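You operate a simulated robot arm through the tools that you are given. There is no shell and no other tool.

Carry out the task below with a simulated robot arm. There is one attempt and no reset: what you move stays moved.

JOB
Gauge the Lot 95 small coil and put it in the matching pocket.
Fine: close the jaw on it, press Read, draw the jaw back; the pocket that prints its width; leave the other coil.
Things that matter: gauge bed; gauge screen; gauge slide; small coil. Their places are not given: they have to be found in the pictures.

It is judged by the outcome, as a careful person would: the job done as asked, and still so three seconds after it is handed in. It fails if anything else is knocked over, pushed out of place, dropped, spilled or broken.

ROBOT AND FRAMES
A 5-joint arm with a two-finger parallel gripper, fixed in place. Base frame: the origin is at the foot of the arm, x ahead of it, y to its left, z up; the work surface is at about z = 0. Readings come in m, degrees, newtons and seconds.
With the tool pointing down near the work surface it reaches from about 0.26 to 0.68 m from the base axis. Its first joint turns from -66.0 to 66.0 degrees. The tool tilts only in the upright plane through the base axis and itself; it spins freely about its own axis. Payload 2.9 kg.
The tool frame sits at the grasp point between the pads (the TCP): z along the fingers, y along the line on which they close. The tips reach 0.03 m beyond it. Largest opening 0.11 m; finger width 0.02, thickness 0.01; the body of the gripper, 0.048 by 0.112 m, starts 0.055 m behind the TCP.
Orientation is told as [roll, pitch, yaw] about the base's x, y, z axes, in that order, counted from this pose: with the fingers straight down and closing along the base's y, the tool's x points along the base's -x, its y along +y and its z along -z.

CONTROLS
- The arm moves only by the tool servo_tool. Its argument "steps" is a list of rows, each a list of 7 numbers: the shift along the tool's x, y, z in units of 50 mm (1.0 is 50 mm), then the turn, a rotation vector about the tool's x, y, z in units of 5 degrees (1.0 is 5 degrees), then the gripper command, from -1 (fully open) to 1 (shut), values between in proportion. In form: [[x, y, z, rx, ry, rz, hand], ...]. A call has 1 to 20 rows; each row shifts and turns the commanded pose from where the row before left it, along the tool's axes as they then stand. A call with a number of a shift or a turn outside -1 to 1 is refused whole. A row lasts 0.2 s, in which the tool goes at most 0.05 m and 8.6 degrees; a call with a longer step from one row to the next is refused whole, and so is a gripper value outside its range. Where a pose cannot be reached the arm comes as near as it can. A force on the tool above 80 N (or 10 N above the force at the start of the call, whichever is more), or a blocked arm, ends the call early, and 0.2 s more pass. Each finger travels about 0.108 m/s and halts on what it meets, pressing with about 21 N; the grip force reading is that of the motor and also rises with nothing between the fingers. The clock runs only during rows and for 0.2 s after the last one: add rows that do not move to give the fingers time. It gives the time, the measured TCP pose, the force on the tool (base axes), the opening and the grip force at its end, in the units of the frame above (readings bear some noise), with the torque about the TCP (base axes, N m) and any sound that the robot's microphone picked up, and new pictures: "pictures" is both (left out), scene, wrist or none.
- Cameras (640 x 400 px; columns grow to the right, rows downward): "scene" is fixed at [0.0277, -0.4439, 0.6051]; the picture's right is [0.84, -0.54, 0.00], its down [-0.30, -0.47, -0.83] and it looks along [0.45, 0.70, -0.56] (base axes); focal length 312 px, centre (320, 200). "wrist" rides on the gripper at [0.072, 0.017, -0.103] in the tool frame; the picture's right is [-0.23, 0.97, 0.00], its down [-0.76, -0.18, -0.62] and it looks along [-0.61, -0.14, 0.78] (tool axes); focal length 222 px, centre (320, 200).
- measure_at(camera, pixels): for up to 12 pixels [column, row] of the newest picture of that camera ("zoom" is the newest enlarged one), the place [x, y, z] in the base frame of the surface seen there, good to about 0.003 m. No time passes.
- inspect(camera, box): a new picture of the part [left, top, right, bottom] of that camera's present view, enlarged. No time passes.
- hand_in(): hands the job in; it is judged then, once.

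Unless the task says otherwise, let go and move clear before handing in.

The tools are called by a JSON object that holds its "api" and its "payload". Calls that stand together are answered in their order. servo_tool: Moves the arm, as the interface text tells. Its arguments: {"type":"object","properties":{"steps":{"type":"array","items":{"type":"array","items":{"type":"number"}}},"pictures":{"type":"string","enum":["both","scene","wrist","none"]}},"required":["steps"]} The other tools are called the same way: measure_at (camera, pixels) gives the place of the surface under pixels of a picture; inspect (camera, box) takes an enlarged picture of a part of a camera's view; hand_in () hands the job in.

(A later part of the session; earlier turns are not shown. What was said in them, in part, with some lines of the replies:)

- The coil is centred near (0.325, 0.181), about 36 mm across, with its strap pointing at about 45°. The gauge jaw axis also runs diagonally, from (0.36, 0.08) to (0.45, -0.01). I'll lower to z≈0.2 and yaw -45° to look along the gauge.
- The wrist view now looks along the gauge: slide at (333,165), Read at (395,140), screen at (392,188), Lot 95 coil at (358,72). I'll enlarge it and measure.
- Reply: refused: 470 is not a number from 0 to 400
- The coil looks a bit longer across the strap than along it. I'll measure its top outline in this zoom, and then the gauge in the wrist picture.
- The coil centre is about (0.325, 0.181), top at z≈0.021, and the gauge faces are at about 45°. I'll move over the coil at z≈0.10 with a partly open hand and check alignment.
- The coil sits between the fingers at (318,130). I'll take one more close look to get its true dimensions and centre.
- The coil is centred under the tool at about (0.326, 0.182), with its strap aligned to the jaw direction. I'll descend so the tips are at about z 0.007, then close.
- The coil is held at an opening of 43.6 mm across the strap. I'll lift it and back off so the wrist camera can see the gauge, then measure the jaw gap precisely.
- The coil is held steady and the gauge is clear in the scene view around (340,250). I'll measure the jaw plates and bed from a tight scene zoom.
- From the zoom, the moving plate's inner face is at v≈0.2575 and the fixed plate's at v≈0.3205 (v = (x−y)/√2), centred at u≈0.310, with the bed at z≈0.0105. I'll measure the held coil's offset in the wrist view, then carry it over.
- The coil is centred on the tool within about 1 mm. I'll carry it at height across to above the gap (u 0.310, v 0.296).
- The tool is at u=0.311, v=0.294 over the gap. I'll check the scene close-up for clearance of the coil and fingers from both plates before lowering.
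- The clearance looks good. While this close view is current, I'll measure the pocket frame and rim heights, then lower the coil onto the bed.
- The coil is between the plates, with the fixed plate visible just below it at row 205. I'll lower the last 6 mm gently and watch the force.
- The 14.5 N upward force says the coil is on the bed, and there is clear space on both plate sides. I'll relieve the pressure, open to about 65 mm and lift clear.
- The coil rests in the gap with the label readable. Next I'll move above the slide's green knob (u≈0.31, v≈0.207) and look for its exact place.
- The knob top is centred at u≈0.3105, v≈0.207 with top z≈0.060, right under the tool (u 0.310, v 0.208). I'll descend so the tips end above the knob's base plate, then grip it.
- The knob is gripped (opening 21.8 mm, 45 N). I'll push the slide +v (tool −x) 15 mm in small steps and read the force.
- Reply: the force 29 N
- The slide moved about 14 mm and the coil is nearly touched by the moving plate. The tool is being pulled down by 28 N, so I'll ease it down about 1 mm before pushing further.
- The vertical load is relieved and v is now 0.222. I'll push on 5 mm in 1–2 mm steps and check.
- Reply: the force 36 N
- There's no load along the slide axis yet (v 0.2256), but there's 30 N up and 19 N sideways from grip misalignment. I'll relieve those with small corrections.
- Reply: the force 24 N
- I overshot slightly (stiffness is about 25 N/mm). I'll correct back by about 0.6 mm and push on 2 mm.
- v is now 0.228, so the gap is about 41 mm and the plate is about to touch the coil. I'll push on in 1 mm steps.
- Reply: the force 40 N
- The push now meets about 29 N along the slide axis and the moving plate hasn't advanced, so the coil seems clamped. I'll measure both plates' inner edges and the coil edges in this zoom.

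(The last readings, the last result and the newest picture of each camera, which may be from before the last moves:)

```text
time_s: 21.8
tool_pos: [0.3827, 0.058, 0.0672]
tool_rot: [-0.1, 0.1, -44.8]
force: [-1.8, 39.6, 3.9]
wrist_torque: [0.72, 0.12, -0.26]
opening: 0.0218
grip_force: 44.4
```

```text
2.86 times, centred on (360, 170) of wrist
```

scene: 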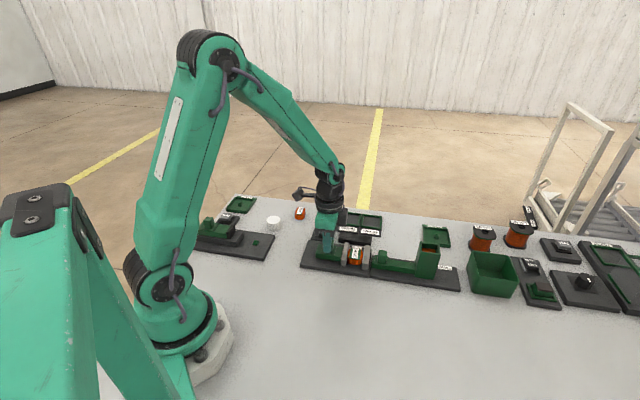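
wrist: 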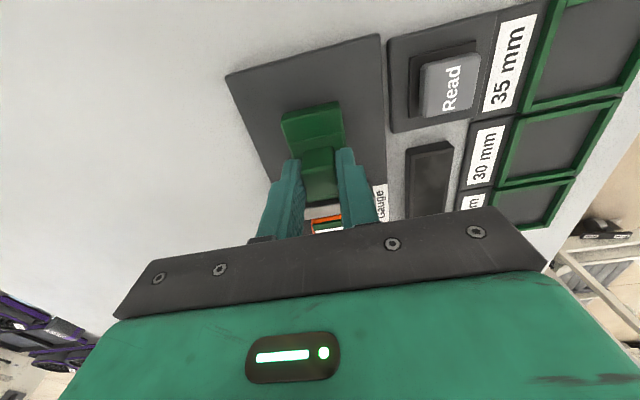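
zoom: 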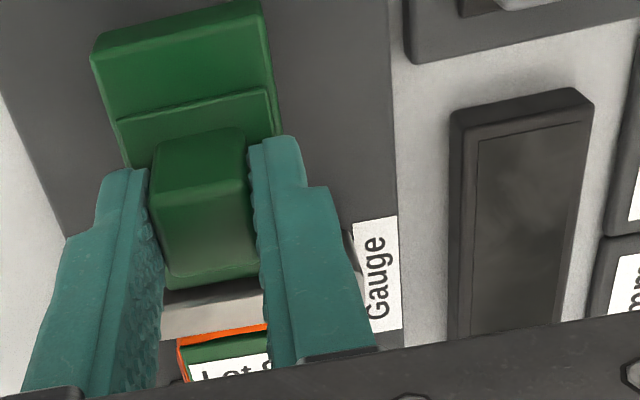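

The gap measures about 41 mm but I can't be sure from this angle that the coil touches both plates. I'll release the knob, rise and look from above.

{"api": "servo_tool", "payload": {"steps": [[0.02, 0, 0, 0, 0, 0, 0.8], [0, 0, 0, 0, 0, 0, 0.4], [0, 0, 0, 0, 0, 0, 0.2], [0, 0, 0, 0, 0, 0, 0.2], [0, 0, -0.5, 0, 0, 0, 0.2], [0, 0, -0.7, 0, 0, 0, 0.2], [0, 0, -0.4, 0, 0, 0, 0.2], [0, 0, 0, 0, 0, 0, 0.2]], "pictures": "both"}}

{"api": "inspect", "payload": {"camera": "wrist", "box": [280, 80, 440, 200]}}

{"api": "inspect", "payload": {"camera": "scene", "box": [325, 230, 389, 270]}}

```text
time_s: 23.6
tool_pos: [0.3814, 0.0565, 0.1481]
tool_rot: [0.0, 0.0, -45.0]
force: [0.0, -0.6, -0.1]
wrist_torque: [-0.03, 0.01, 0.01]
opening: 0.0439
grip_force: 0.2
```

scene: 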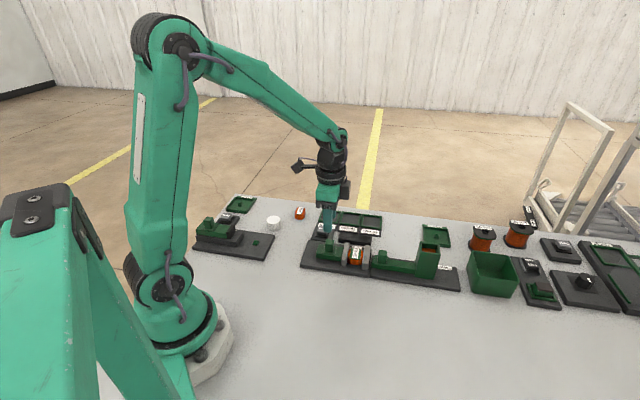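
wrist: 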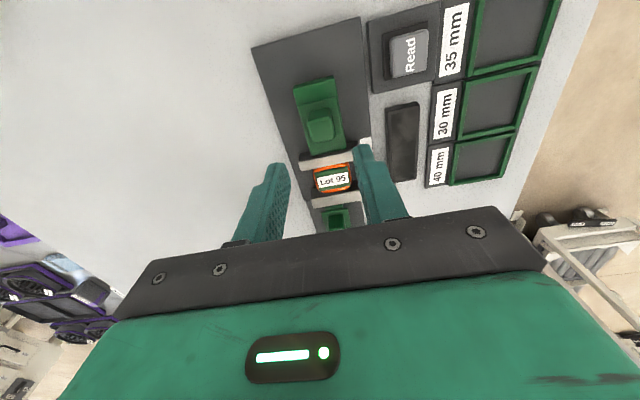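

```text
3.33 times, centred on (360, 140) of wrist
```

zoom: 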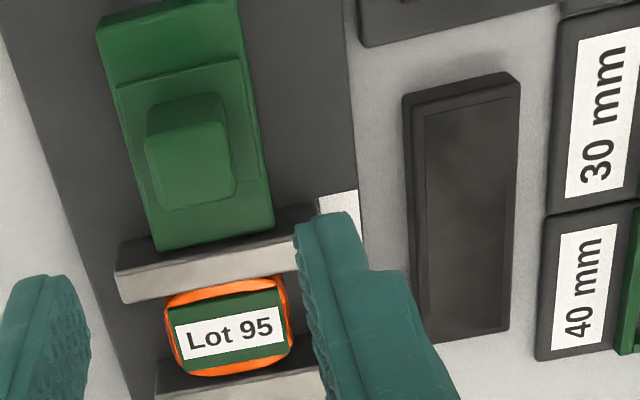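

```text
10.00 times, centred on (357, 250) of scene
```

zoom: 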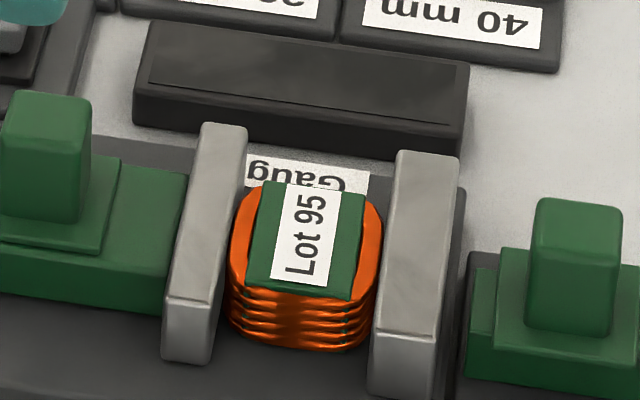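

The slide stayed put when released. I'll move over the coil for a look straight down at the gap, to check for any light between coil and plates.

{"api": "servo_tool", "payload": {"steps": [[-0.6, 0, 0, 0, 0, 0, -0.5], [-0.6, 0, 0, 0, 0, 0, -0.8], [-0.5, 0, 0, 0, 0, 0, -0.8], [0, 0, 0, 0, 0, 0, -0.8]], "pictures": "wrist"}}

{"api": "inspect", "payload": {"camera": "wrist", "box": [270, 70, 370, 170]}}

```text
time_s: 24.6
tool_pos: [0.4398, -0.0034, 0.1479]
tool_rot: [0.0, 0.0, -45.0]
force: [0.5, -0.6, -0.4]
wrist_torque: [-0.01, -0.01, 0.01]
opening: 0.0988
grip_force: 0.1
```

wrist: 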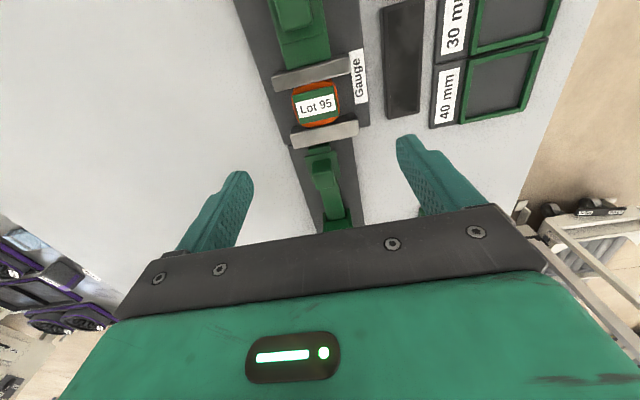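

```text
4.00 times, centred on (320, 120) of wrist
```

zoom: 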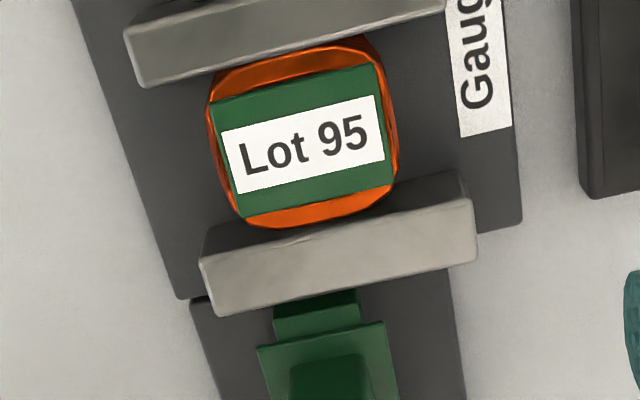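

From above, the coil bears against both plates with no gap showing. Now I'll locate the Read button precisely in the scene zoom.

{"api": "inspect", "payload": {"camera": "scene", "box": [305, 215, 353, 245]}}

```text
13.33 times, centred on (329, 230) of scene
```

zoom: 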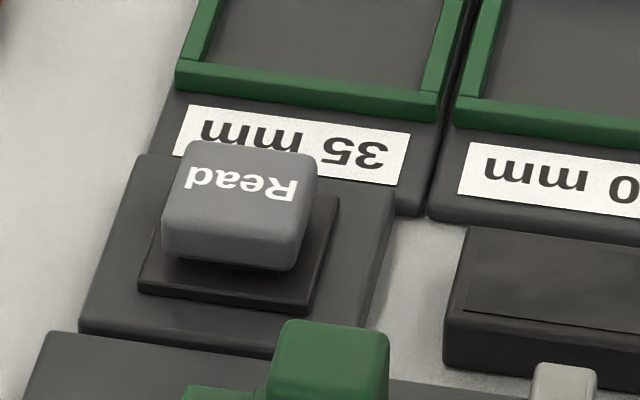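

{"api": "measure_at", "payload": {"camera": "zoom", "pixels": [[195, 150], [305, 165], [180, 215], [295, 225], [240, 190], [150, 285], [310, 300], [330, 205], [100, 310], [340, 345], [300, 20], [300, 85]]}}

```text
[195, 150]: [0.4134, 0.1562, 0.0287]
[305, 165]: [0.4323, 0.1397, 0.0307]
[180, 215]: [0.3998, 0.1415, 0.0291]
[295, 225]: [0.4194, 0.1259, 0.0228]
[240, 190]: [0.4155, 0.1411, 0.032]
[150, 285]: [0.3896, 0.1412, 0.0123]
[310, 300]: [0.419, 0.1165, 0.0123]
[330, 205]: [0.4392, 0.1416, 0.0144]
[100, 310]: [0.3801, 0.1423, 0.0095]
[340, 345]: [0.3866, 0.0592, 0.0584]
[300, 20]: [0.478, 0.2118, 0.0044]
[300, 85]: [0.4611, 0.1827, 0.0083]
```

The button top is centred at about (0.416, 0.140), z≈0.030. I'll close the fingers and move above it.

{"api": "servo_tool", "payload": {"steps": [[0.592, 0.422, 0, 0, 0, 0, 0.5], [0.592, 0.422, 0, 0, 0, 0, 1], [0.592, 0.422, 0, 0, 0, 0, 1], [0.592, 0.422, 0, 0, 0, 0, 1], [0, 0, 0.7, 0, 0, 0, 1], [0, 0, 0.5, 0, 0, 0, 1], [0, 0, 0, 0, 0, 0, 1], [0, 0, 0, 0, 0, 0, 1]], "pictures": "both"}}

{"api": "inspect", "payload": {"camera": "scene", "box": [305, 200, 369, 250]}}

```text
time_s: 26.4
tool_pos: [0.4155, 0.1392, 0.086]
tool_rot: [0.1, 0.1, -45.0]
force: [-0.7, 0.1, 0.3]
wrist_torque: [0.02, -0.05, -0.02]
opening: 0.0
grip_force: 21.2
```

scene: 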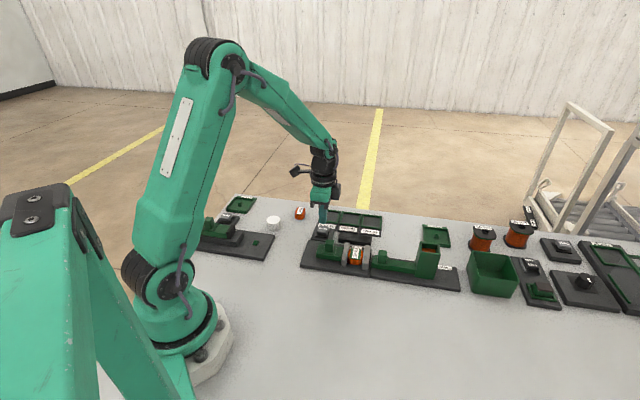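
wrist: 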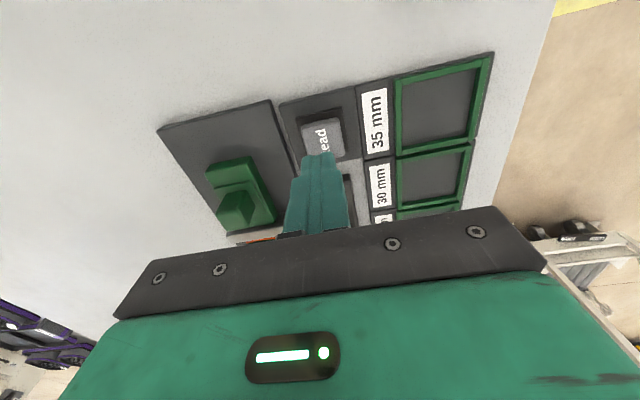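

```text
8.00 times, centred on (337, 225) of scene
```

zoom: 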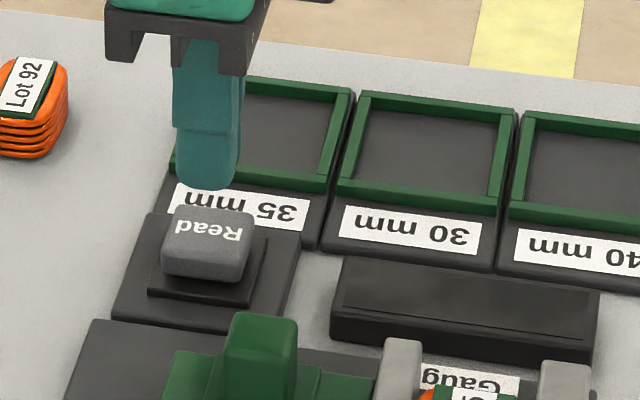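

The closed fingertips are above the button. I'll descend and press gently to about 3 mm past contact.

{"api": "servo_tool", "payload": {"steps": [[0, 0, 0.3, 0, 0, 0, 1], [0, 0, 0.16, 0, 0, 0, 1], [0, 0, 0.06, 0, 0, 0, 1], [0, 0, 0.06, 0, 0, 0, 1], [0, 0, 0, 0, 0, 0, 1]], "pictures": "scene"}}

{"api": "inspect", "payload": {"camera": "scene", "box": [305, 210, 385, 260]}}

```text
time_s: 27.6
tool_pos: [0.4151, 0.1404, 0.0589]
tool_rot: [0.0, 0.0, -45.0]
force: [-0.7, -0.4, 0.8]
wrist_torque: [0.01, -0.01, -0.01]
opening: 0.0002
grip_force: 21.1
```

scene: 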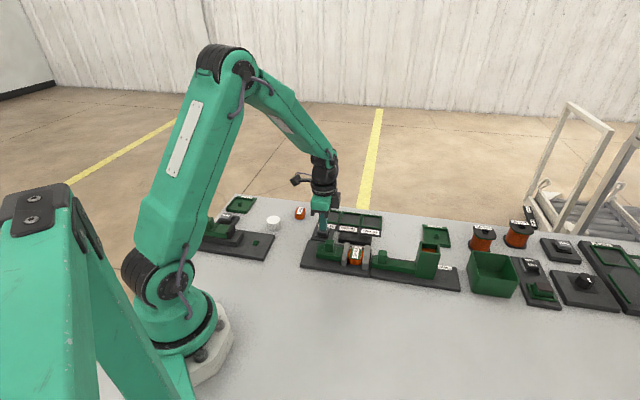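

```text
8.00 times, centred on (345, 235) of scene
```

zoom: 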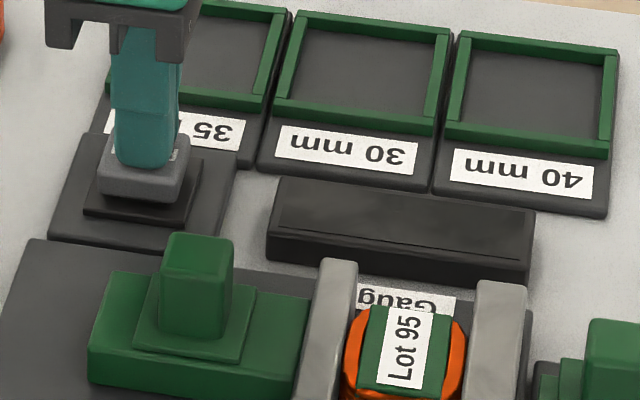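

Just touching, with no real force yet. I'll press a few more millimetres in small steps.

{"api": "servo_tool", "payload": {"steps": [[0, 0, 0.04, 0, 0, 0, 1], [0, 0, 0.04, 0, 0, 0, 1], [0, 0, 0, 0, 0, 0, 1]], "pictures": "scene"}}

{"api": "inspect", "payload": {"camera": "scene", "box": [305, 210, 385, 260]}}

```text
time_s: 28.4
tool_pos: [0.4178, 0.1397, 0.0549]
tool_rot: [0.1, -0.1, -45.0]
force: [0.5, -1.6, 2.1]
wrist_torque: [-0.05, -0.02, 0.0]
opening: 0.0
grip_force: 21.2
heard: click
```

scene: 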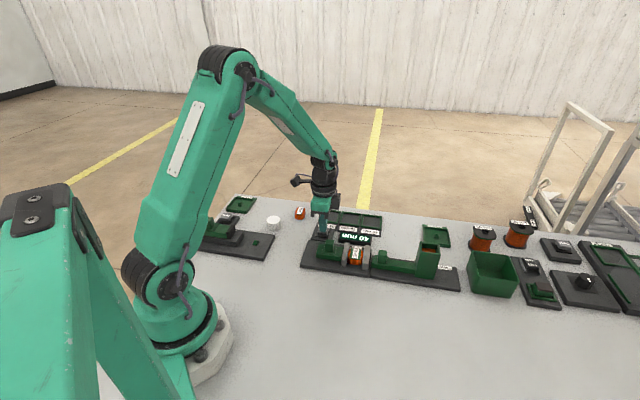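

```text
8.00 times, centred on (345, 235) of scene
```

zoom: 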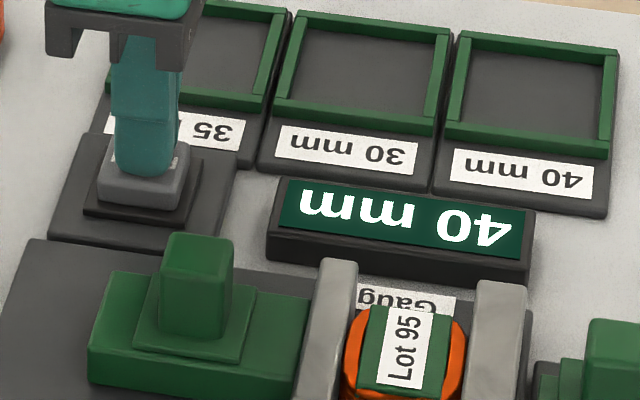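

A click was heard and the screen now reads "40 mm". I'll lift off the button and go back above the slide knob to draw the jaw back.

{"api": "servo_tool", "payload": {"steps": [[0, 0, -0.3, 0, 0, 0, 1], [0, 0, -0.6, 0, 0, 0, 1], [0, 0, -0.6, 0, 0, 0, 0.6], [-0.2, -0.5, 0, 0, 0, 0, 0.1], [-0.25, -0.6, 0, 0, 0, 0, -0.1], [-0.2, -0.57, 0, 0, 0, 0, -0.1], [0, 0, 0, 0, 0, 0, -0.1], [0, 0, 0, 0, 0, 0, -0.1]], "pictures": "both"}}

{"api": "inspect", "payload": {"camera": "wrist", "box": [270, 60, 390, 180]}}

```text
time_s: 30.2
tool_pos: [0.3813, 0.059, 0.1296]
tool_rot: [0.0, 0.0, -44.9]
force: [0.6, -0.7, -0.8]
wrist_torque: [0.0, -0.01, -0.01]
opening: 0.0608
grip_force: 0.1
```

scene: 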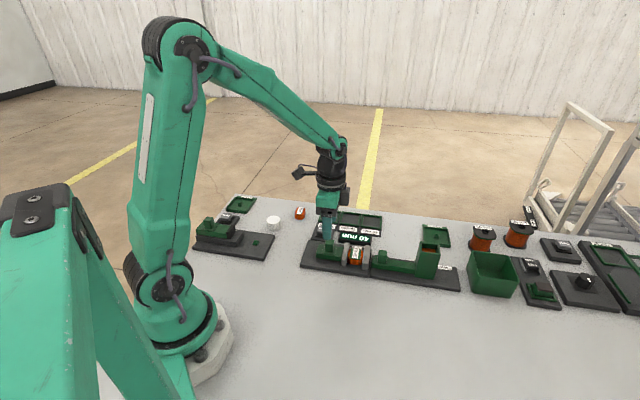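
wrist: 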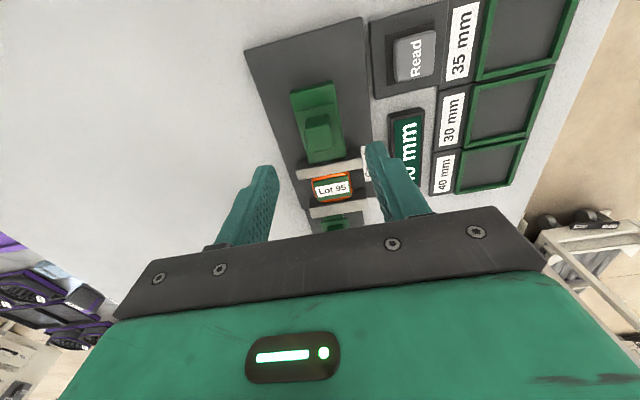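

```text
3.33 times, centred on (330, 120) of wrist
```

zoom: 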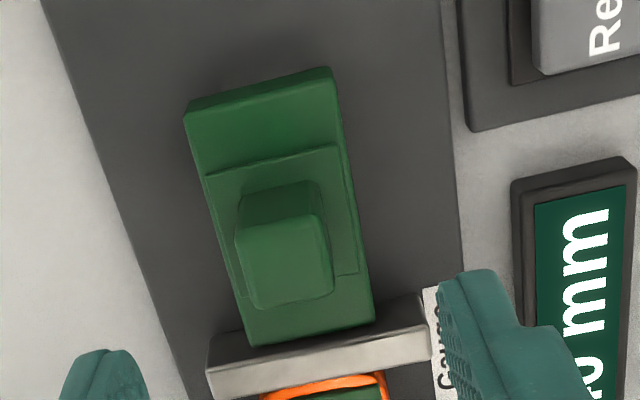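

The screen still says 40 mm and the tool is aligned over the knob (u 0.311, v 0.228). I'll descend, grip, and draw the slide back 10 mm first.

{"api": "servo_tool", "payload": {"steps": [[0, 0, 0.4, 0, 0, 0, -0.1], [0, 0, 0.4, 0, 0, 0, -0.1], [0, 0, 0.3, 0, 0, 0, -0.1], [0, 0, 0.12, 0, 0, 0, -0.1], [0, 0, 0, 0, 0, 0, 0.3], [0, 0, 0, 0, 0, 0, 0.6], [0, 0, 0, 0, 0, 0, 0.8], [0, 0, 0, 0, 0, 0, 0.8], [0.08, 0, 0, 0, 0, 0, 0.8], [0.08, 0, 0, 0, 0, 0, 0.8], [0.06, 0, 0, 0, 0, 0, 0.8], [0, 0, 0, 0, 0, 0, 0.8]], "pictures": "both"}}

{"api": "inspect", "payload": {"camera": "scene", "box": [305, 222, 385, 272]}}

```text
time_s: 32.8
tool_pos: [0.3719, 0.0657, 0.0688]
tool_rot: [-0.2, 0.0, -45.1]
force: [-4.3, -6.3, 3.2]
wrist_torque: [-0.61, -0.72, -0.06]
opening: 0.0215
grip_force: 45.0
```

scene: 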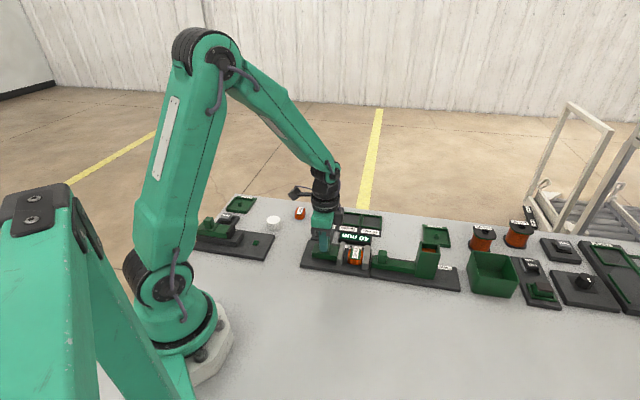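
wrist: 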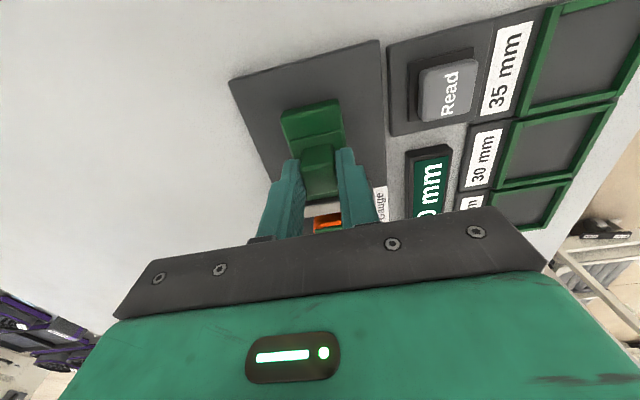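

```text
8.00 times, centred on (345, 247) of scene
```

zoom: 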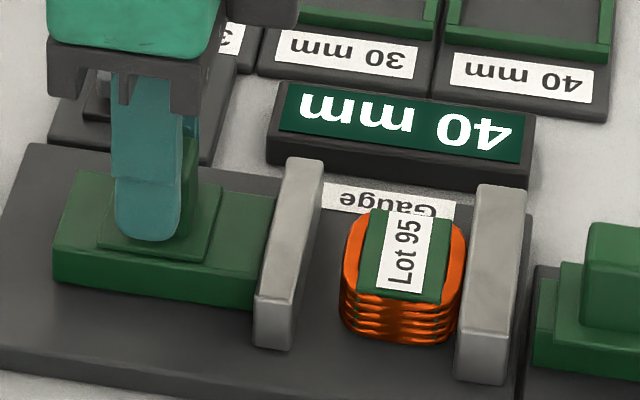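

The slide is drawing back freely and the coil is released (now touching the fixed plate only). I'll draw it back the rest of the way to its starting place, about 11 mm.

{"api": "servo_tool", "payload": {"steps": [[0.07, 0, 0, 0, 0, 0, 0.8], [0.07, 0, 0, 0, 0, 0, 0.8], [0.06, 0, 0, 0, 0, 0, 0.8], [0.02, 0, 0, 0, 0, 0, 0.8], [0, 0, 0, 0, 0, 0, 0.8]], "pictures": "none"}}

{"api": "inspect", "payload": {"camera": "scene", "box": [305, 222, 385, 272]}}

```text
time_s: 34.0
tool_pos: [0.3644, 0.0736, 0.0691]
tool_rot: [0.0, -0.1, -45.1]
force: [2.6, -23.5, 13.7]
wrist_torque: [-0.16, 0.53, 0.24]
opening: 0.0218
grip_force: 44.7
```

```text
8.00 times, centred on (345, 247) of scene
```

zoom: 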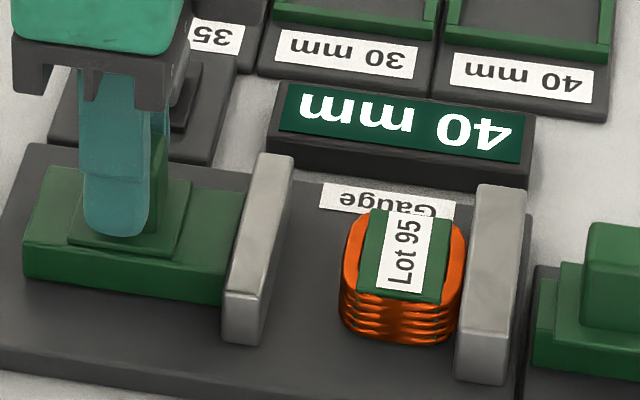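

The jaw is back at its starting place. I'll relieve, release the knob, lift, and move above the coil.

{"api": "servo_tool", "payload": {"steps": [[-0.02, 0, 0, 0, 0, 0, 0.8], [0, 0, 0, 0, 0, 0, 0.4], [0, 0, 0, 0, 0, 0, 0.1], [0, 0, 0, 0, 0, 0, 0.1], [0, 0, -0.5, 0, 0, 0, 0.1], [0, 0, -0.7, 0, 0, 0, -0.1], [-0.6, 0, 0, 0, 0, 0, -0.2], [-0.6, 0, 0, 0, 0, 0, -0.2], [-0.62, 0, 0, 0, 0, 0, -0.2], [0, 0, 0, 0, 0, 0, -0.2]], "pictures": "both"}}

{"api": "inspect", "payload": {"camera": "wrist", "box": [270, 70, 370, 170]}}

```text
time_s: 36.2
tool_pos: [0.4319, 0.0082, 0.1293]
tool_rot: [0.0, 0.0, -44.9]
force: [-0.4, 0.3, 0.8]
wrist_torque: [-0.01, 0.01, -0.03]
opening: 0.0657
grip_force: 0.1
```

scene: 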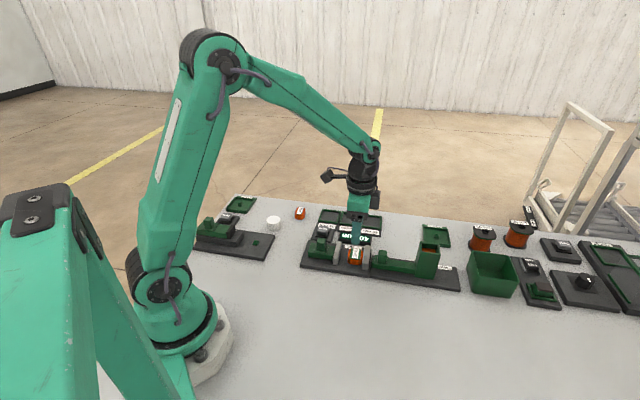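
wrist: 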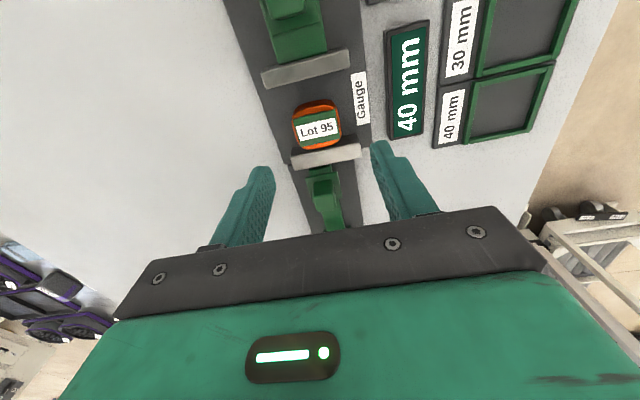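

```text
4.00 times, centred on (320, 120) of wrist
```

zoom: 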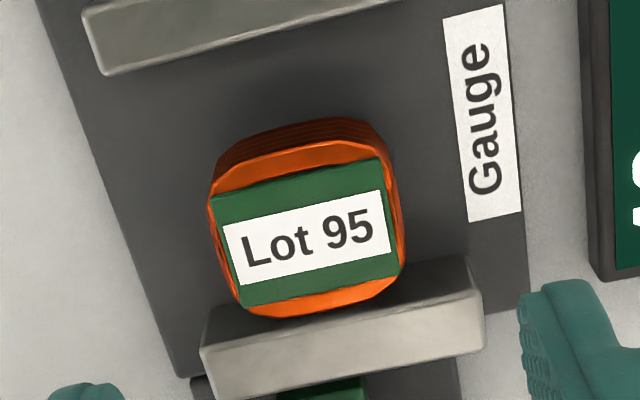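

The coil sits against the fixed plate, square to the gauge. I'll measure it and the 40 mm pocket now.

{"api": "measure_at", "payload": {"camera": "zoom", "pixels": [[310, 232], [215, 200], [385, 165], [400, 270], [240, 300], [290, 150], [325, 312], [212, 240], [402, 220]]}}

{"api": "inspect", "payload": {"camera": "wrist", "box": [430, 50, 570, 160]}}

```text
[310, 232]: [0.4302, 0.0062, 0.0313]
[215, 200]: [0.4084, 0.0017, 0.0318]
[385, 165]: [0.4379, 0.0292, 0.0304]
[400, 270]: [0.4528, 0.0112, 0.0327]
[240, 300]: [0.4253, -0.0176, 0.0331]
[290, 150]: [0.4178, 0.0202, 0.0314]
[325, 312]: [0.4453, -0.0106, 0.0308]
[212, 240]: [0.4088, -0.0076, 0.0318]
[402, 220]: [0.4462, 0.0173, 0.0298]
```

```text
3.64 times, centred on (500, 105) of wrist
```

zoom: 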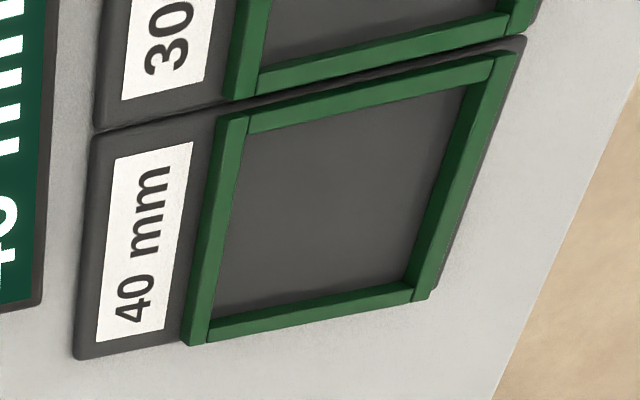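

{"api": "measure_at", "payload": {"camera": "zoom", "pixels": [[247, 142], [467, 90], [218, 308], [402, 280], [335, 200], [230, 125], [490, 65], [198, 335], [420, 290], [250, 120], [208, 325], [412, 290]]}}

```text
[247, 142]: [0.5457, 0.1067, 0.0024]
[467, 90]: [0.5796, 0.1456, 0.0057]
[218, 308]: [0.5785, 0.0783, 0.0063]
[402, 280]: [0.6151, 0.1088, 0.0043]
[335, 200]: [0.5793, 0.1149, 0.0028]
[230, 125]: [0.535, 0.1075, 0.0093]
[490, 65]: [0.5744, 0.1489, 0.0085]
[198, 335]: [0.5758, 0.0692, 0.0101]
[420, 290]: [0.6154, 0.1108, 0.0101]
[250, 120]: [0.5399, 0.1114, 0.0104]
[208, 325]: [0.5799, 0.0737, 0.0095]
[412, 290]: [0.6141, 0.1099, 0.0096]
```

The coil centre is at u≈0.309, v≈0.3005. The 40 mm pocket is about 49×47 mm inside, centred near u≈0.4865, v≈0.331, with rim top z≈0.010 and floor z≈0.004. I'll descend and grip the coil's upper part so the tips stay above the rim later.

{"api": "servo_tool", "payload": {"steps": [[-0.02, -0.04, 0.5, 0, 0, 0, -0.2], [0, 0, 0.5, 0, 0, 0, -0.2], [0, 0, 0.4, 0, 0, 0, -0.2], [0, 0, 0.15, 0, 0, 0, -0.2], [0, 0, 0, 0, 0, 0, 0], [0, 0, 0, 0, 0, 0, 0.3], [0, 0, 0, 0, 0, 0, 0.5], [0, 0, 0, 0, 0, 0, 0.5]], "pictures": "both"}}

{"api": "inspect", "payload": {"camera": "scene", "box": [315, 222, 395, 272]}}

```text
time_s: 38.0
tool_pos: [0.4303, 0.0067, 0.0507]
tool_rot: [-0.1, 0.1, -45.0]
force: [0.6, -0.6, -0.4]
wrist_torque: [-0.01, 0.0, 0.0]
opening: 0.0434
grip_force: 21.4
```

scene: 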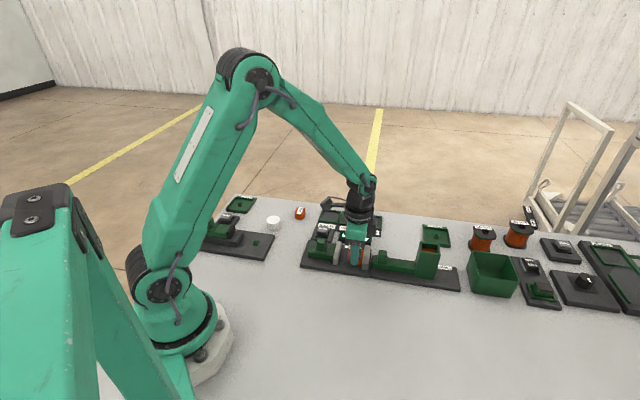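
wrist: 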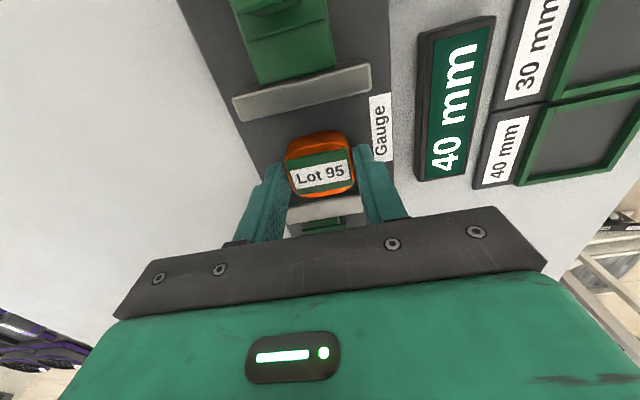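

```text
8.00 times, centred on (355, 247) of scene
```

zoom: 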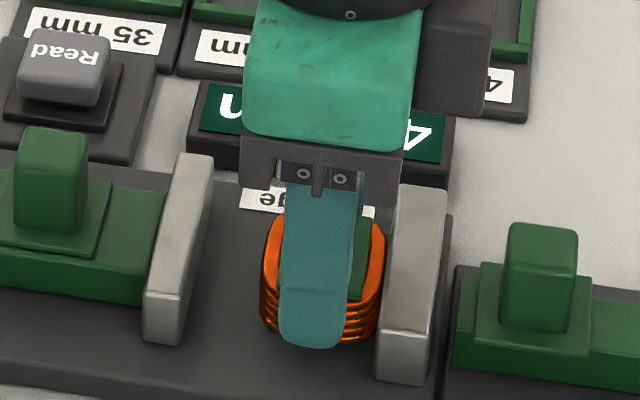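

The coil is gripped again (43.4 mm). I'll lift it straight up and carry it at height over to the 40 mm pocket.

{"api": "servo_tool", "payload": {"steps": [[0.01, 0, -0.2, 0, 0, 0, 0.5], [0, 0, -0.6, 0, 0, 0, 0.5], [0, 0, -0.7, 0, 0, 0, 0.5], [-0.12, 0.71, 0, 0, 0, 0, 0.5], [-0.12, 0.71, 0, 0, 0, 0, 0.5], [-0.12, 0.71, 0, 0, 0, 0, 0.5], [-0.13, 0.71, 0, 0, 0, 0, 0.5], [-0.13, 0.71, 0, 0, 0, 0, 0.5], [0, 0, 0, 0, 0, 0, 0.5], [0, 0, 0, 0, 0, 0, 0.5]], "pictures": "both"}}

{"api": "inspect", "payload": {"camera": "wrist", "box": [240, 60, 400, 200]}}

{"api": "inspect", "payload": {"camera": "scene", "box": [315, 195, 395, 245]}}

```text
time_s: 40.2
tool_pos: [0.5776, 0.1099, 0.1268]
tool_rot: [0.0, 0.0, -45.0]
force: [0.6, 0.6, -0.1]
wrist_torque: [0.02, 0.01, 0.01]
opening: 0.0432
grip_force: 21.3
```

scene: 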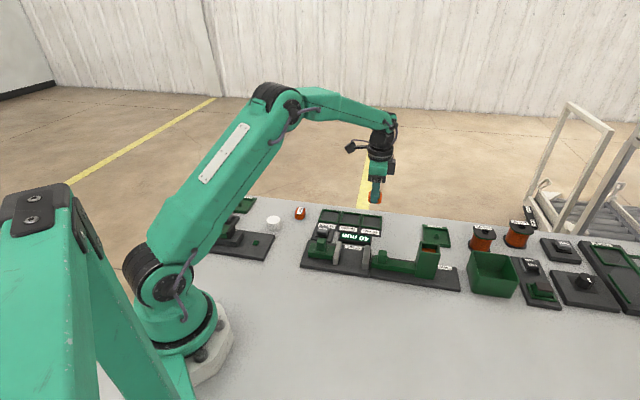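
wrist: 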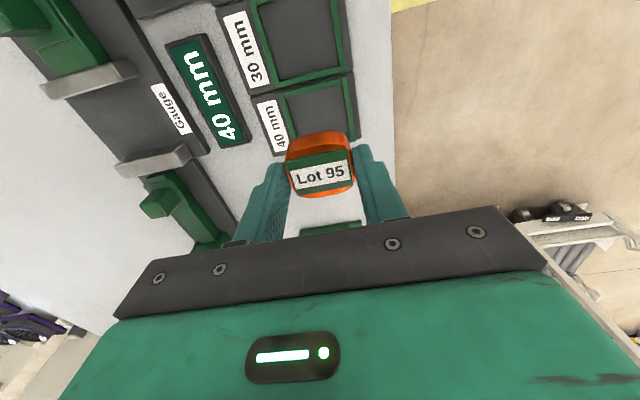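

```text
2.86 times, centred on (320, 130) of wrist
```

zoom: 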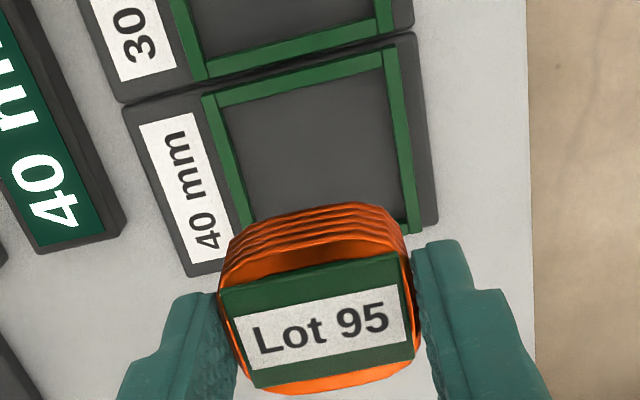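

```text
8.00 times, centred on (355, 220) of scene
```

zoom: 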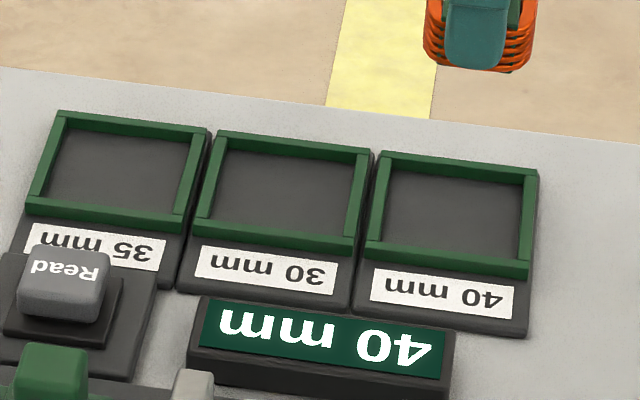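

The scene zoom shows the 40 mm pocket unobstructed. I'll measure its rims there to confirm the centre.

{"api": "measure_at", "payload": {"camera": "zoom", "pixels": [[390, 158], [530, 178], [372, 250], [522, 270], [450, 215], [395, 172], [520, 190], [384, 242], [516, 258], [457, 166], [447, 262], [376, 205]]}}

{"api": "measure_at", "payload": {"camera": "zoom", "pixels": [[526, 225], [384, 205], [519, 225], [455, 175], [447, 250]]}}

```text
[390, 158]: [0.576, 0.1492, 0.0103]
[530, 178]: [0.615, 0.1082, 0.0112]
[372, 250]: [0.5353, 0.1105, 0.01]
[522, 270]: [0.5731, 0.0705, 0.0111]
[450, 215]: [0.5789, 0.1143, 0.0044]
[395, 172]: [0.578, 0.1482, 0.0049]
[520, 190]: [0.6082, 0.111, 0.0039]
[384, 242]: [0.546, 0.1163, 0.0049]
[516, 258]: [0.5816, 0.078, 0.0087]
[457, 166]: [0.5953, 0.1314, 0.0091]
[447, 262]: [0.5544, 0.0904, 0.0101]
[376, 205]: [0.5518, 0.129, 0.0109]
```

```text
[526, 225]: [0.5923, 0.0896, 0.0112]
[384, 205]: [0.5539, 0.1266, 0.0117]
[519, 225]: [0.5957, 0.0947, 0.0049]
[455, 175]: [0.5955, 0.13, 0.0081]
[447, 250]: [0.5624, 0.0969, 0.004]
```

The pocket centre comes out at u≈0.4855, v≈0.3295, rim top z≈0.0105–0.011, floor z≈0.0045. I'll shift about 2 mm in −v and lower to just above the rim for a check.

{"api": "servo_tool", "payload": {"steps": [[0.044, -0.012, 0.4, 0, 0, 0, 0.5], [0, 0, 0.5, 0, 0, 0, 0.5], [0, 0, 0.35, 0, 0, 0, 0.5], [0, 0, 0, 0, 0, 0, 0.5], [0, 0, 0, 0, 0, 0, 0.5]], "pictures": "both"}}

{"api": "inspect", "payload": {"camera": "wrist", "box": [240, 90, 400, 230]}}

{"api": "inspect", "payload": {"camera": "scene", "box": [325, 195, 405, 245]}}

```text
time_s: 41.4
tool_pos: [0.5744, 0.113, 0.0636]
tool_rot: [-0.1, 0.0, -45.0]
force: [0.1, -0.8, -1.2]
wrist_torque: [-0.03, 0.02, -0.01]
opening: 0.0433
grip_force: 21.5
```

scene: 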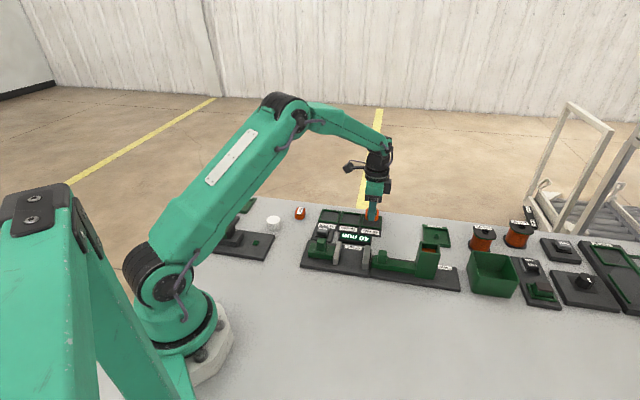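
wrist: 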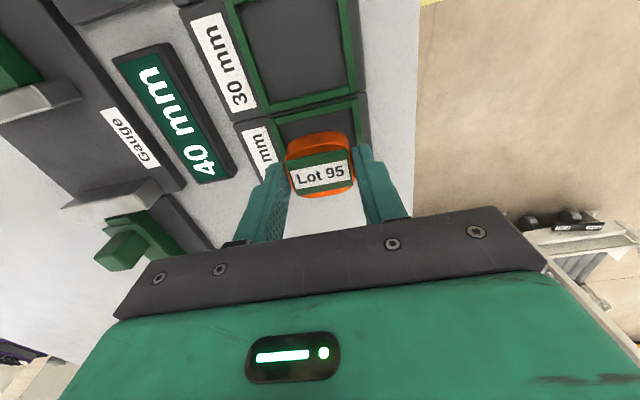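

```text
2.86 times, centred on (320, 160) of wrist
```

zoom: 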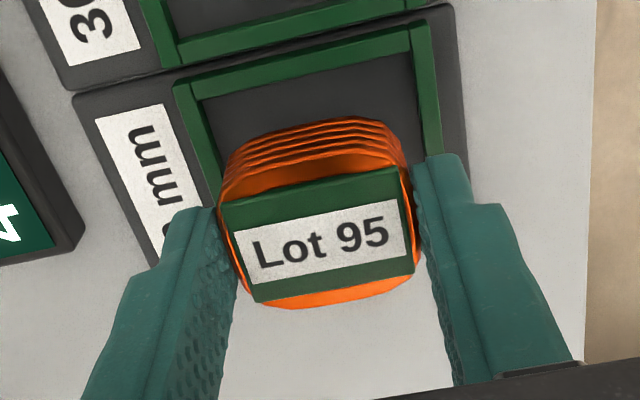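

```text
8.00 times, centred on (365, 220) of scene
```

zoom: 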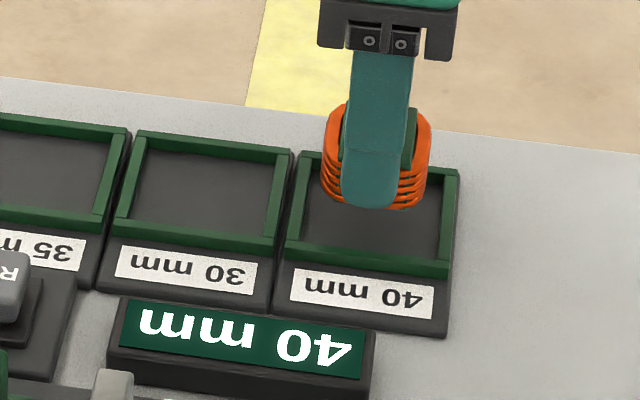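

The coil is centred over the 40 mm pocket in both views (scene zoom: coil centre column ≈376, pocket ≈375). I'll lower it gently into the pocket.

{"api": "servo_tool", "payload": {"steps": [[0, 0, 0.12, 0, 0, 0, 0.5], [0, 0, 0.1, 0, 0, 0, 0.5], [0, 0, 0.06, 0, 0, 0, 0.5], [0, 0, 0.04, 0, 0, 0, 0.5], [0, 0, 0, 0, 0, 0, 0.5]], "pictures": "both"}}

{"api": "inspect", "payload": {"camera": "scene", "box": [325, 195, 405, 245]}}

{"api": "inspect", "payload": {"camera": "wrist", "box": [240, 90, 400, 230]}}

```text
time_s: 42.6
tool_pos: [0.5749, 0.1113, 0.0483]
tool_rot: [0.1, 0.0, -45.0]
force: [0.7, -0.7, -1.8]
wrist_torque: [0.02, -0.03, -0.03]
opening: 0.0431
grip_force: 21.3
```

scene: 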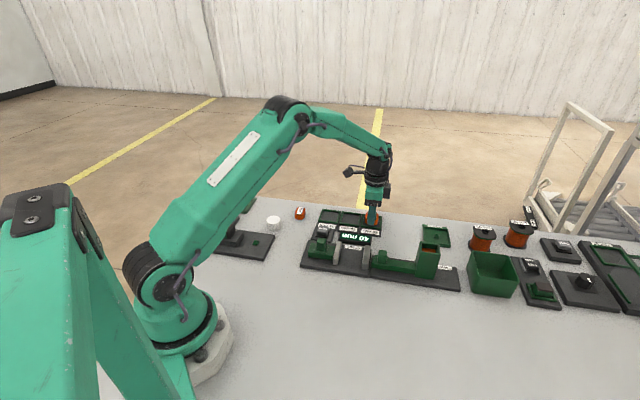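
wrist: 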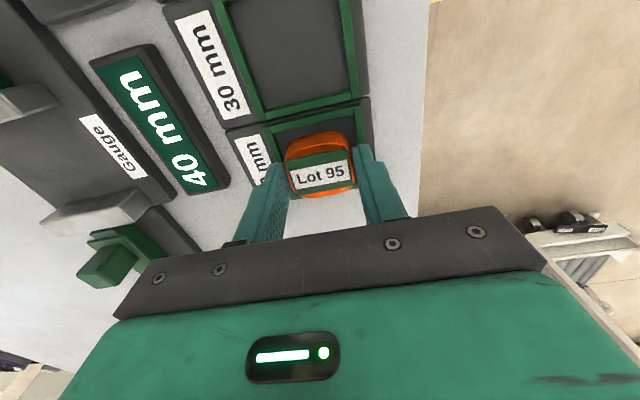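

```text
8.00 times, centred on (365, 220) of scene
```

zoom: 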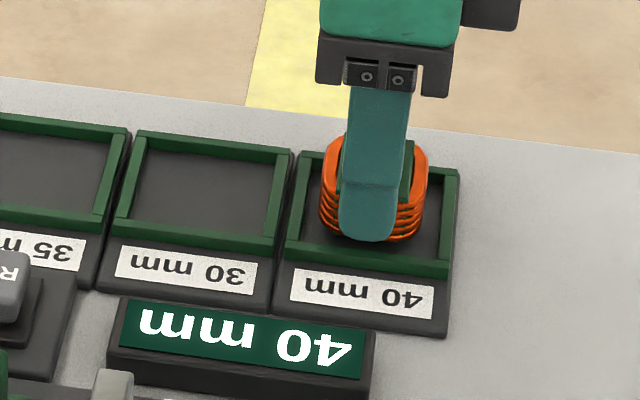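

```text
2.86 times, centred on (320, 160) of wrist
```

zoom: 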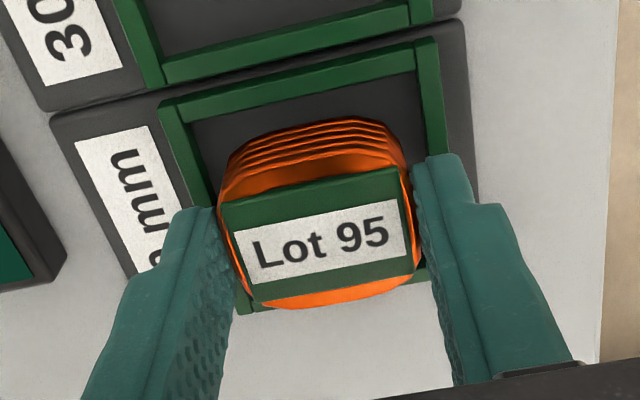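

The coil is inside the rims with no contact force yet (z 0.048). I'll lower the last 3–4 mm in small steps.

{"api": "servo_tool", "payload": {"steps": [[0, 0, 0.03, 0, 0, 0, 0.5], [0, 0, 0.03, 0, 0, 0, 0.5], [0, 0, 0.015, 0, 0, 0, 0.5], [0, 0, 0, 0, 0, 0, 0.5]], "pictures": "none"}}

{"api": "inspect", "payload": {"camera": "scene", "box": [333, 200, 397, 240]}}

```text
time_s: 43.6
tool_pos: [0.576, 0.1123, 0.0436]
tool_rot: [0.0, 0.0, -45.0]
force: [-0.1, -0.4, -1.0]
wrist_torque: [0.0, -0.02, -0.03]
opening: 0.0432
grip_force: 20.7
```

```text
10.00 times, centred on (365, 220) of scene
```

zoom: 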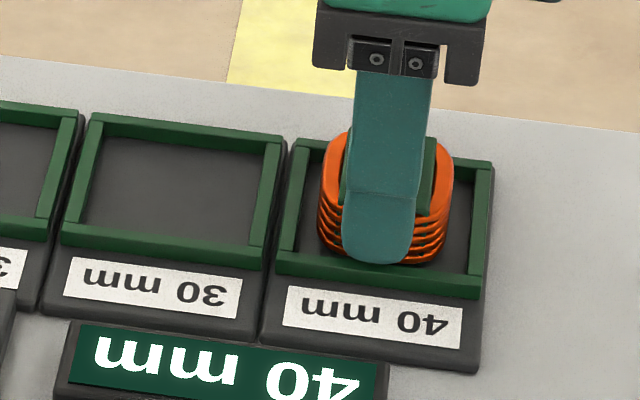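

Still no contact, and the tips are about 3 mm above the rim. I'll lower another 1 mm.

{"api": "servo_tool", "payload": {"steps": [[0, 0, 0.02, 0, 0, 0, 0.5], [0, 0, 0, 0, 0, 0, 0.5]], "pictures": "none"}}

```text
time_s: 44.2
tool_pos: [0.5754, 0.1104, 0.0434]
tool_rot: [0.0, 0.1, -45.0]
force: [0.1, 0.0, 0.1]
wrist_torque: [-0.02, 0.0, 0.01]
opening: 0.0432
grip_force: 20.8
```

{"api": "servo_tool", "payload": {"steps": [[0, 0, 0.02, 0, 0, 0, 0.5], [0, 0, 0, 0, 0, 0, 0.5]], "pictures": "none"}}

{"api": "inspect", "payload": {"camera": "scene", "box": [341, 207, 389, 237]}}

```text
time_s: 44.8
tool_pos: [0.5757, 0.1114, 0.0431]
tool_rot: [0.1, 0.0, -44.8]
force: [2.4, 0.6, 3.7]
wrist_torque: [-0.06, -0.07, 0.04]
opening: 0.0431
grip_force: 21.7
```

```text
13.33 times, centred on (365, 222) of scene
```

zoom: 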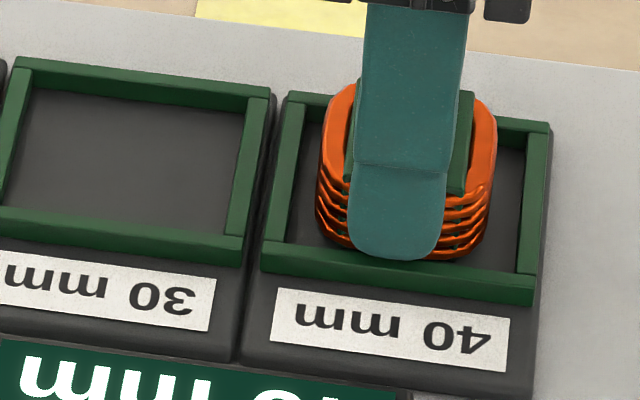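

There's light contact (3.7 N), so the coil is on the pocket floor. I'll back off a hair, open slowly and lift straight up.

{"api": "servo_tool", "payload": {"steps": [[0, 0, -0.015, 0, 0, 0, 0.5], [0, 0, 0, 0, 0, 0, 0.2], [0, 0, 0, 0, 0, 0, 0.0], [0, 0, 0, 0, 0, 0, -0.15], [0, 0, 0, 0, 0, 0, -0.15], [0, 0, 0, 0, 0, 0, -0.15], [0, 0, -0.3, 0, 0, 0, -0.15], [0, 0, -0.6, 0, 0, 0, -0.15], [0, 0, -0.8, 0, 0, 0, -0.15], [0, 0, 0, 0, 0, 0, -0.15]], "pictures": "both"}}

{"api": "inspect", "payload": {"camera": "scene", "box": [325, 200, 405, 250]}}

{"api": "inspect", "payload": {"camera": "wrist", "box": [240, 60, 400, 180]}}

```text
time_s: 47.0
tool_pos: [0.5749, 0.1153, 0.1267]
tool_rot: [0.0, 0.0, -45.1]
force: [0.2, 0.0, -0.3]
wrist_torque: [0.0, -0.03, 0.02]
opening: 0.0633
grip_force: 0.1
```

scene: 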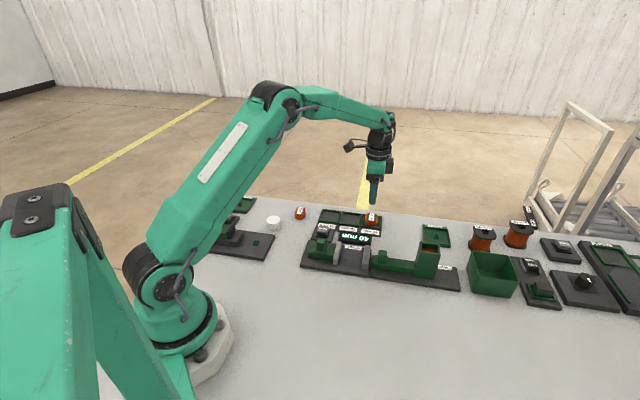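
wrist: 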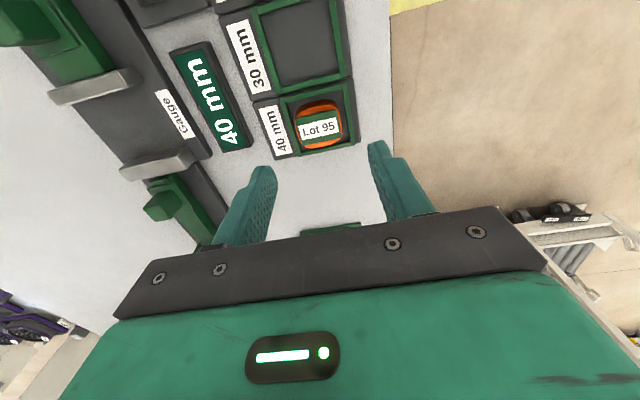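

```text
8.00 times, centred on (365, 225) of scene
```

zoom: 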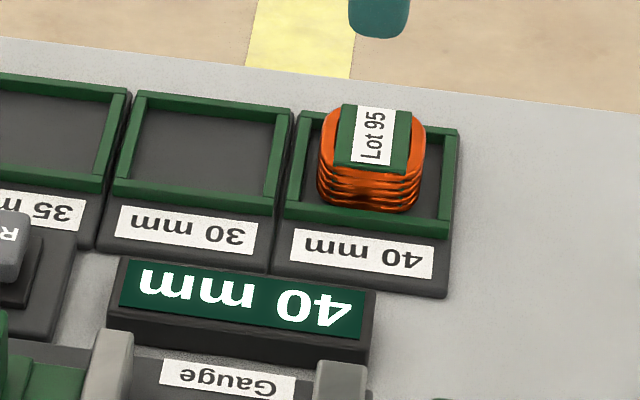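

```text
3.33 times, centred on (320, 120) of wrist
```

zoom: 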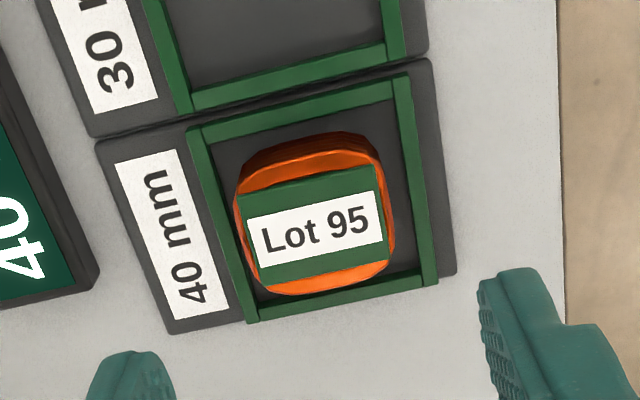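

The Lot 95 coil lies in the 40 mm pocket, inside all four rims. I'll check that it sits flat, that the slide is back and the other coil undisturbed, and raise the arm a little further.

{"api": "measure_at", "payload": {"camera": "zoom", "pixels": [[250, 200], [370, 172], [380, 258], [268, 278], [315, 235], [320, 165], [320, 285]]}}

{"api": "servo_tool", "payload": {"steps": [[0.2, 0, -0.8, 0, 0, 0, -0.15], [0.2, 0, -0.8, 0, 0, 0, -0.15], [0, 0, 0, 0, 0, 0, -0.15]], "pictures": "both"}}

{"api": "inspect", "payload": {"camera": "scene", "box": [190, 190, 450, 290]}}

```text
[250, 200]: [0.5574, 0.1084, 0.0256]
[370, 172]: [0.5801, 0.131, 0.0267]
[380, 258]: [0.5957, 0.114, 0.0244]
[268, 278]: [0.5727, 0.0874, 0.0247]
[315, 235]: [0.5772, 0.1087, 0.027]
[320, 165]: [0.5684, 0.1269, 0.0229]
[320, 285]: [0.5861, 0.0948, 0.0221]
```

```text
time_s: 47.8
tool_pos: [0.5631, 0.1268, 0.2072]
tool_rot: [0.0, 0.0, -45.0]
force: [-0.2, 0.9, -0.1]
wrist_torque: [-0.02, 0.04, -0.02]
opening: 0.0635
grip_force: 0.2
```

scene: 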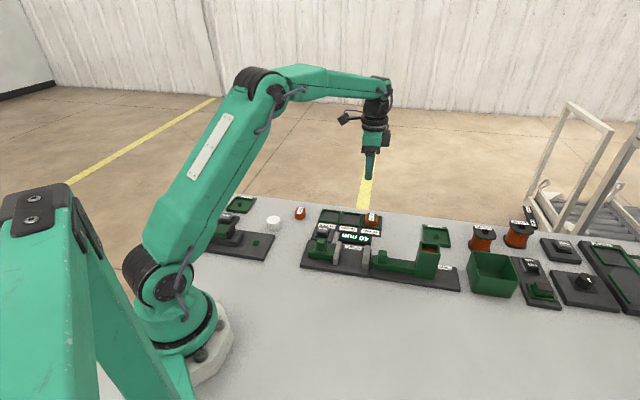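
wrist: 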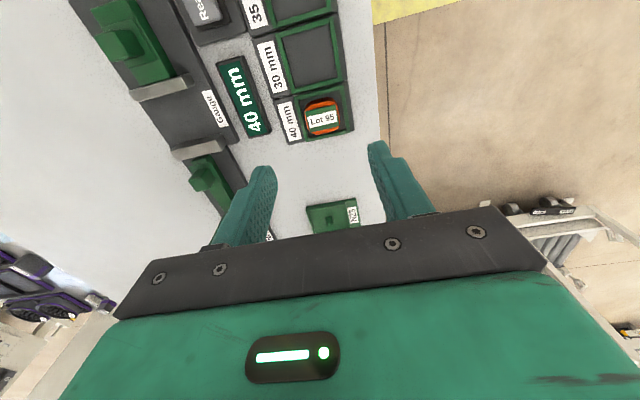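

```text
2.46 times, centred on (320, 240) of scene
```

zoom: 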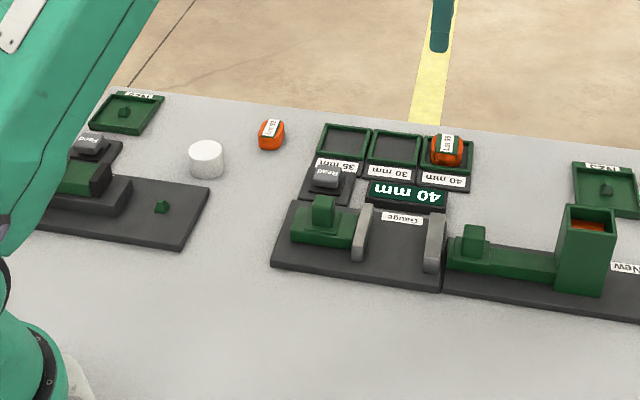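

The coil lies flat in the 40 mm pocket (its top corners all measure z≈0.025). The screen reads 40 mm, the jaw is back, the Lot 92 coil and everything else are where they were, and the arm is clear. I'm handing in.

{"api": "hand_in", "payload": {}}

```text
The job is handed in.
```

The Lot 95 small coil gauged at 40 mm, and it now lies flat in the pocket marked 40 mm.

I closed the jaw on the coil and pressed Read. The screen showed "40 mm", and I drew the jaw back to its starting place. The Lot 92 coil was left where it was, and nothing else was knocked or moved. The arm had let go and was clear when I handed the job in.
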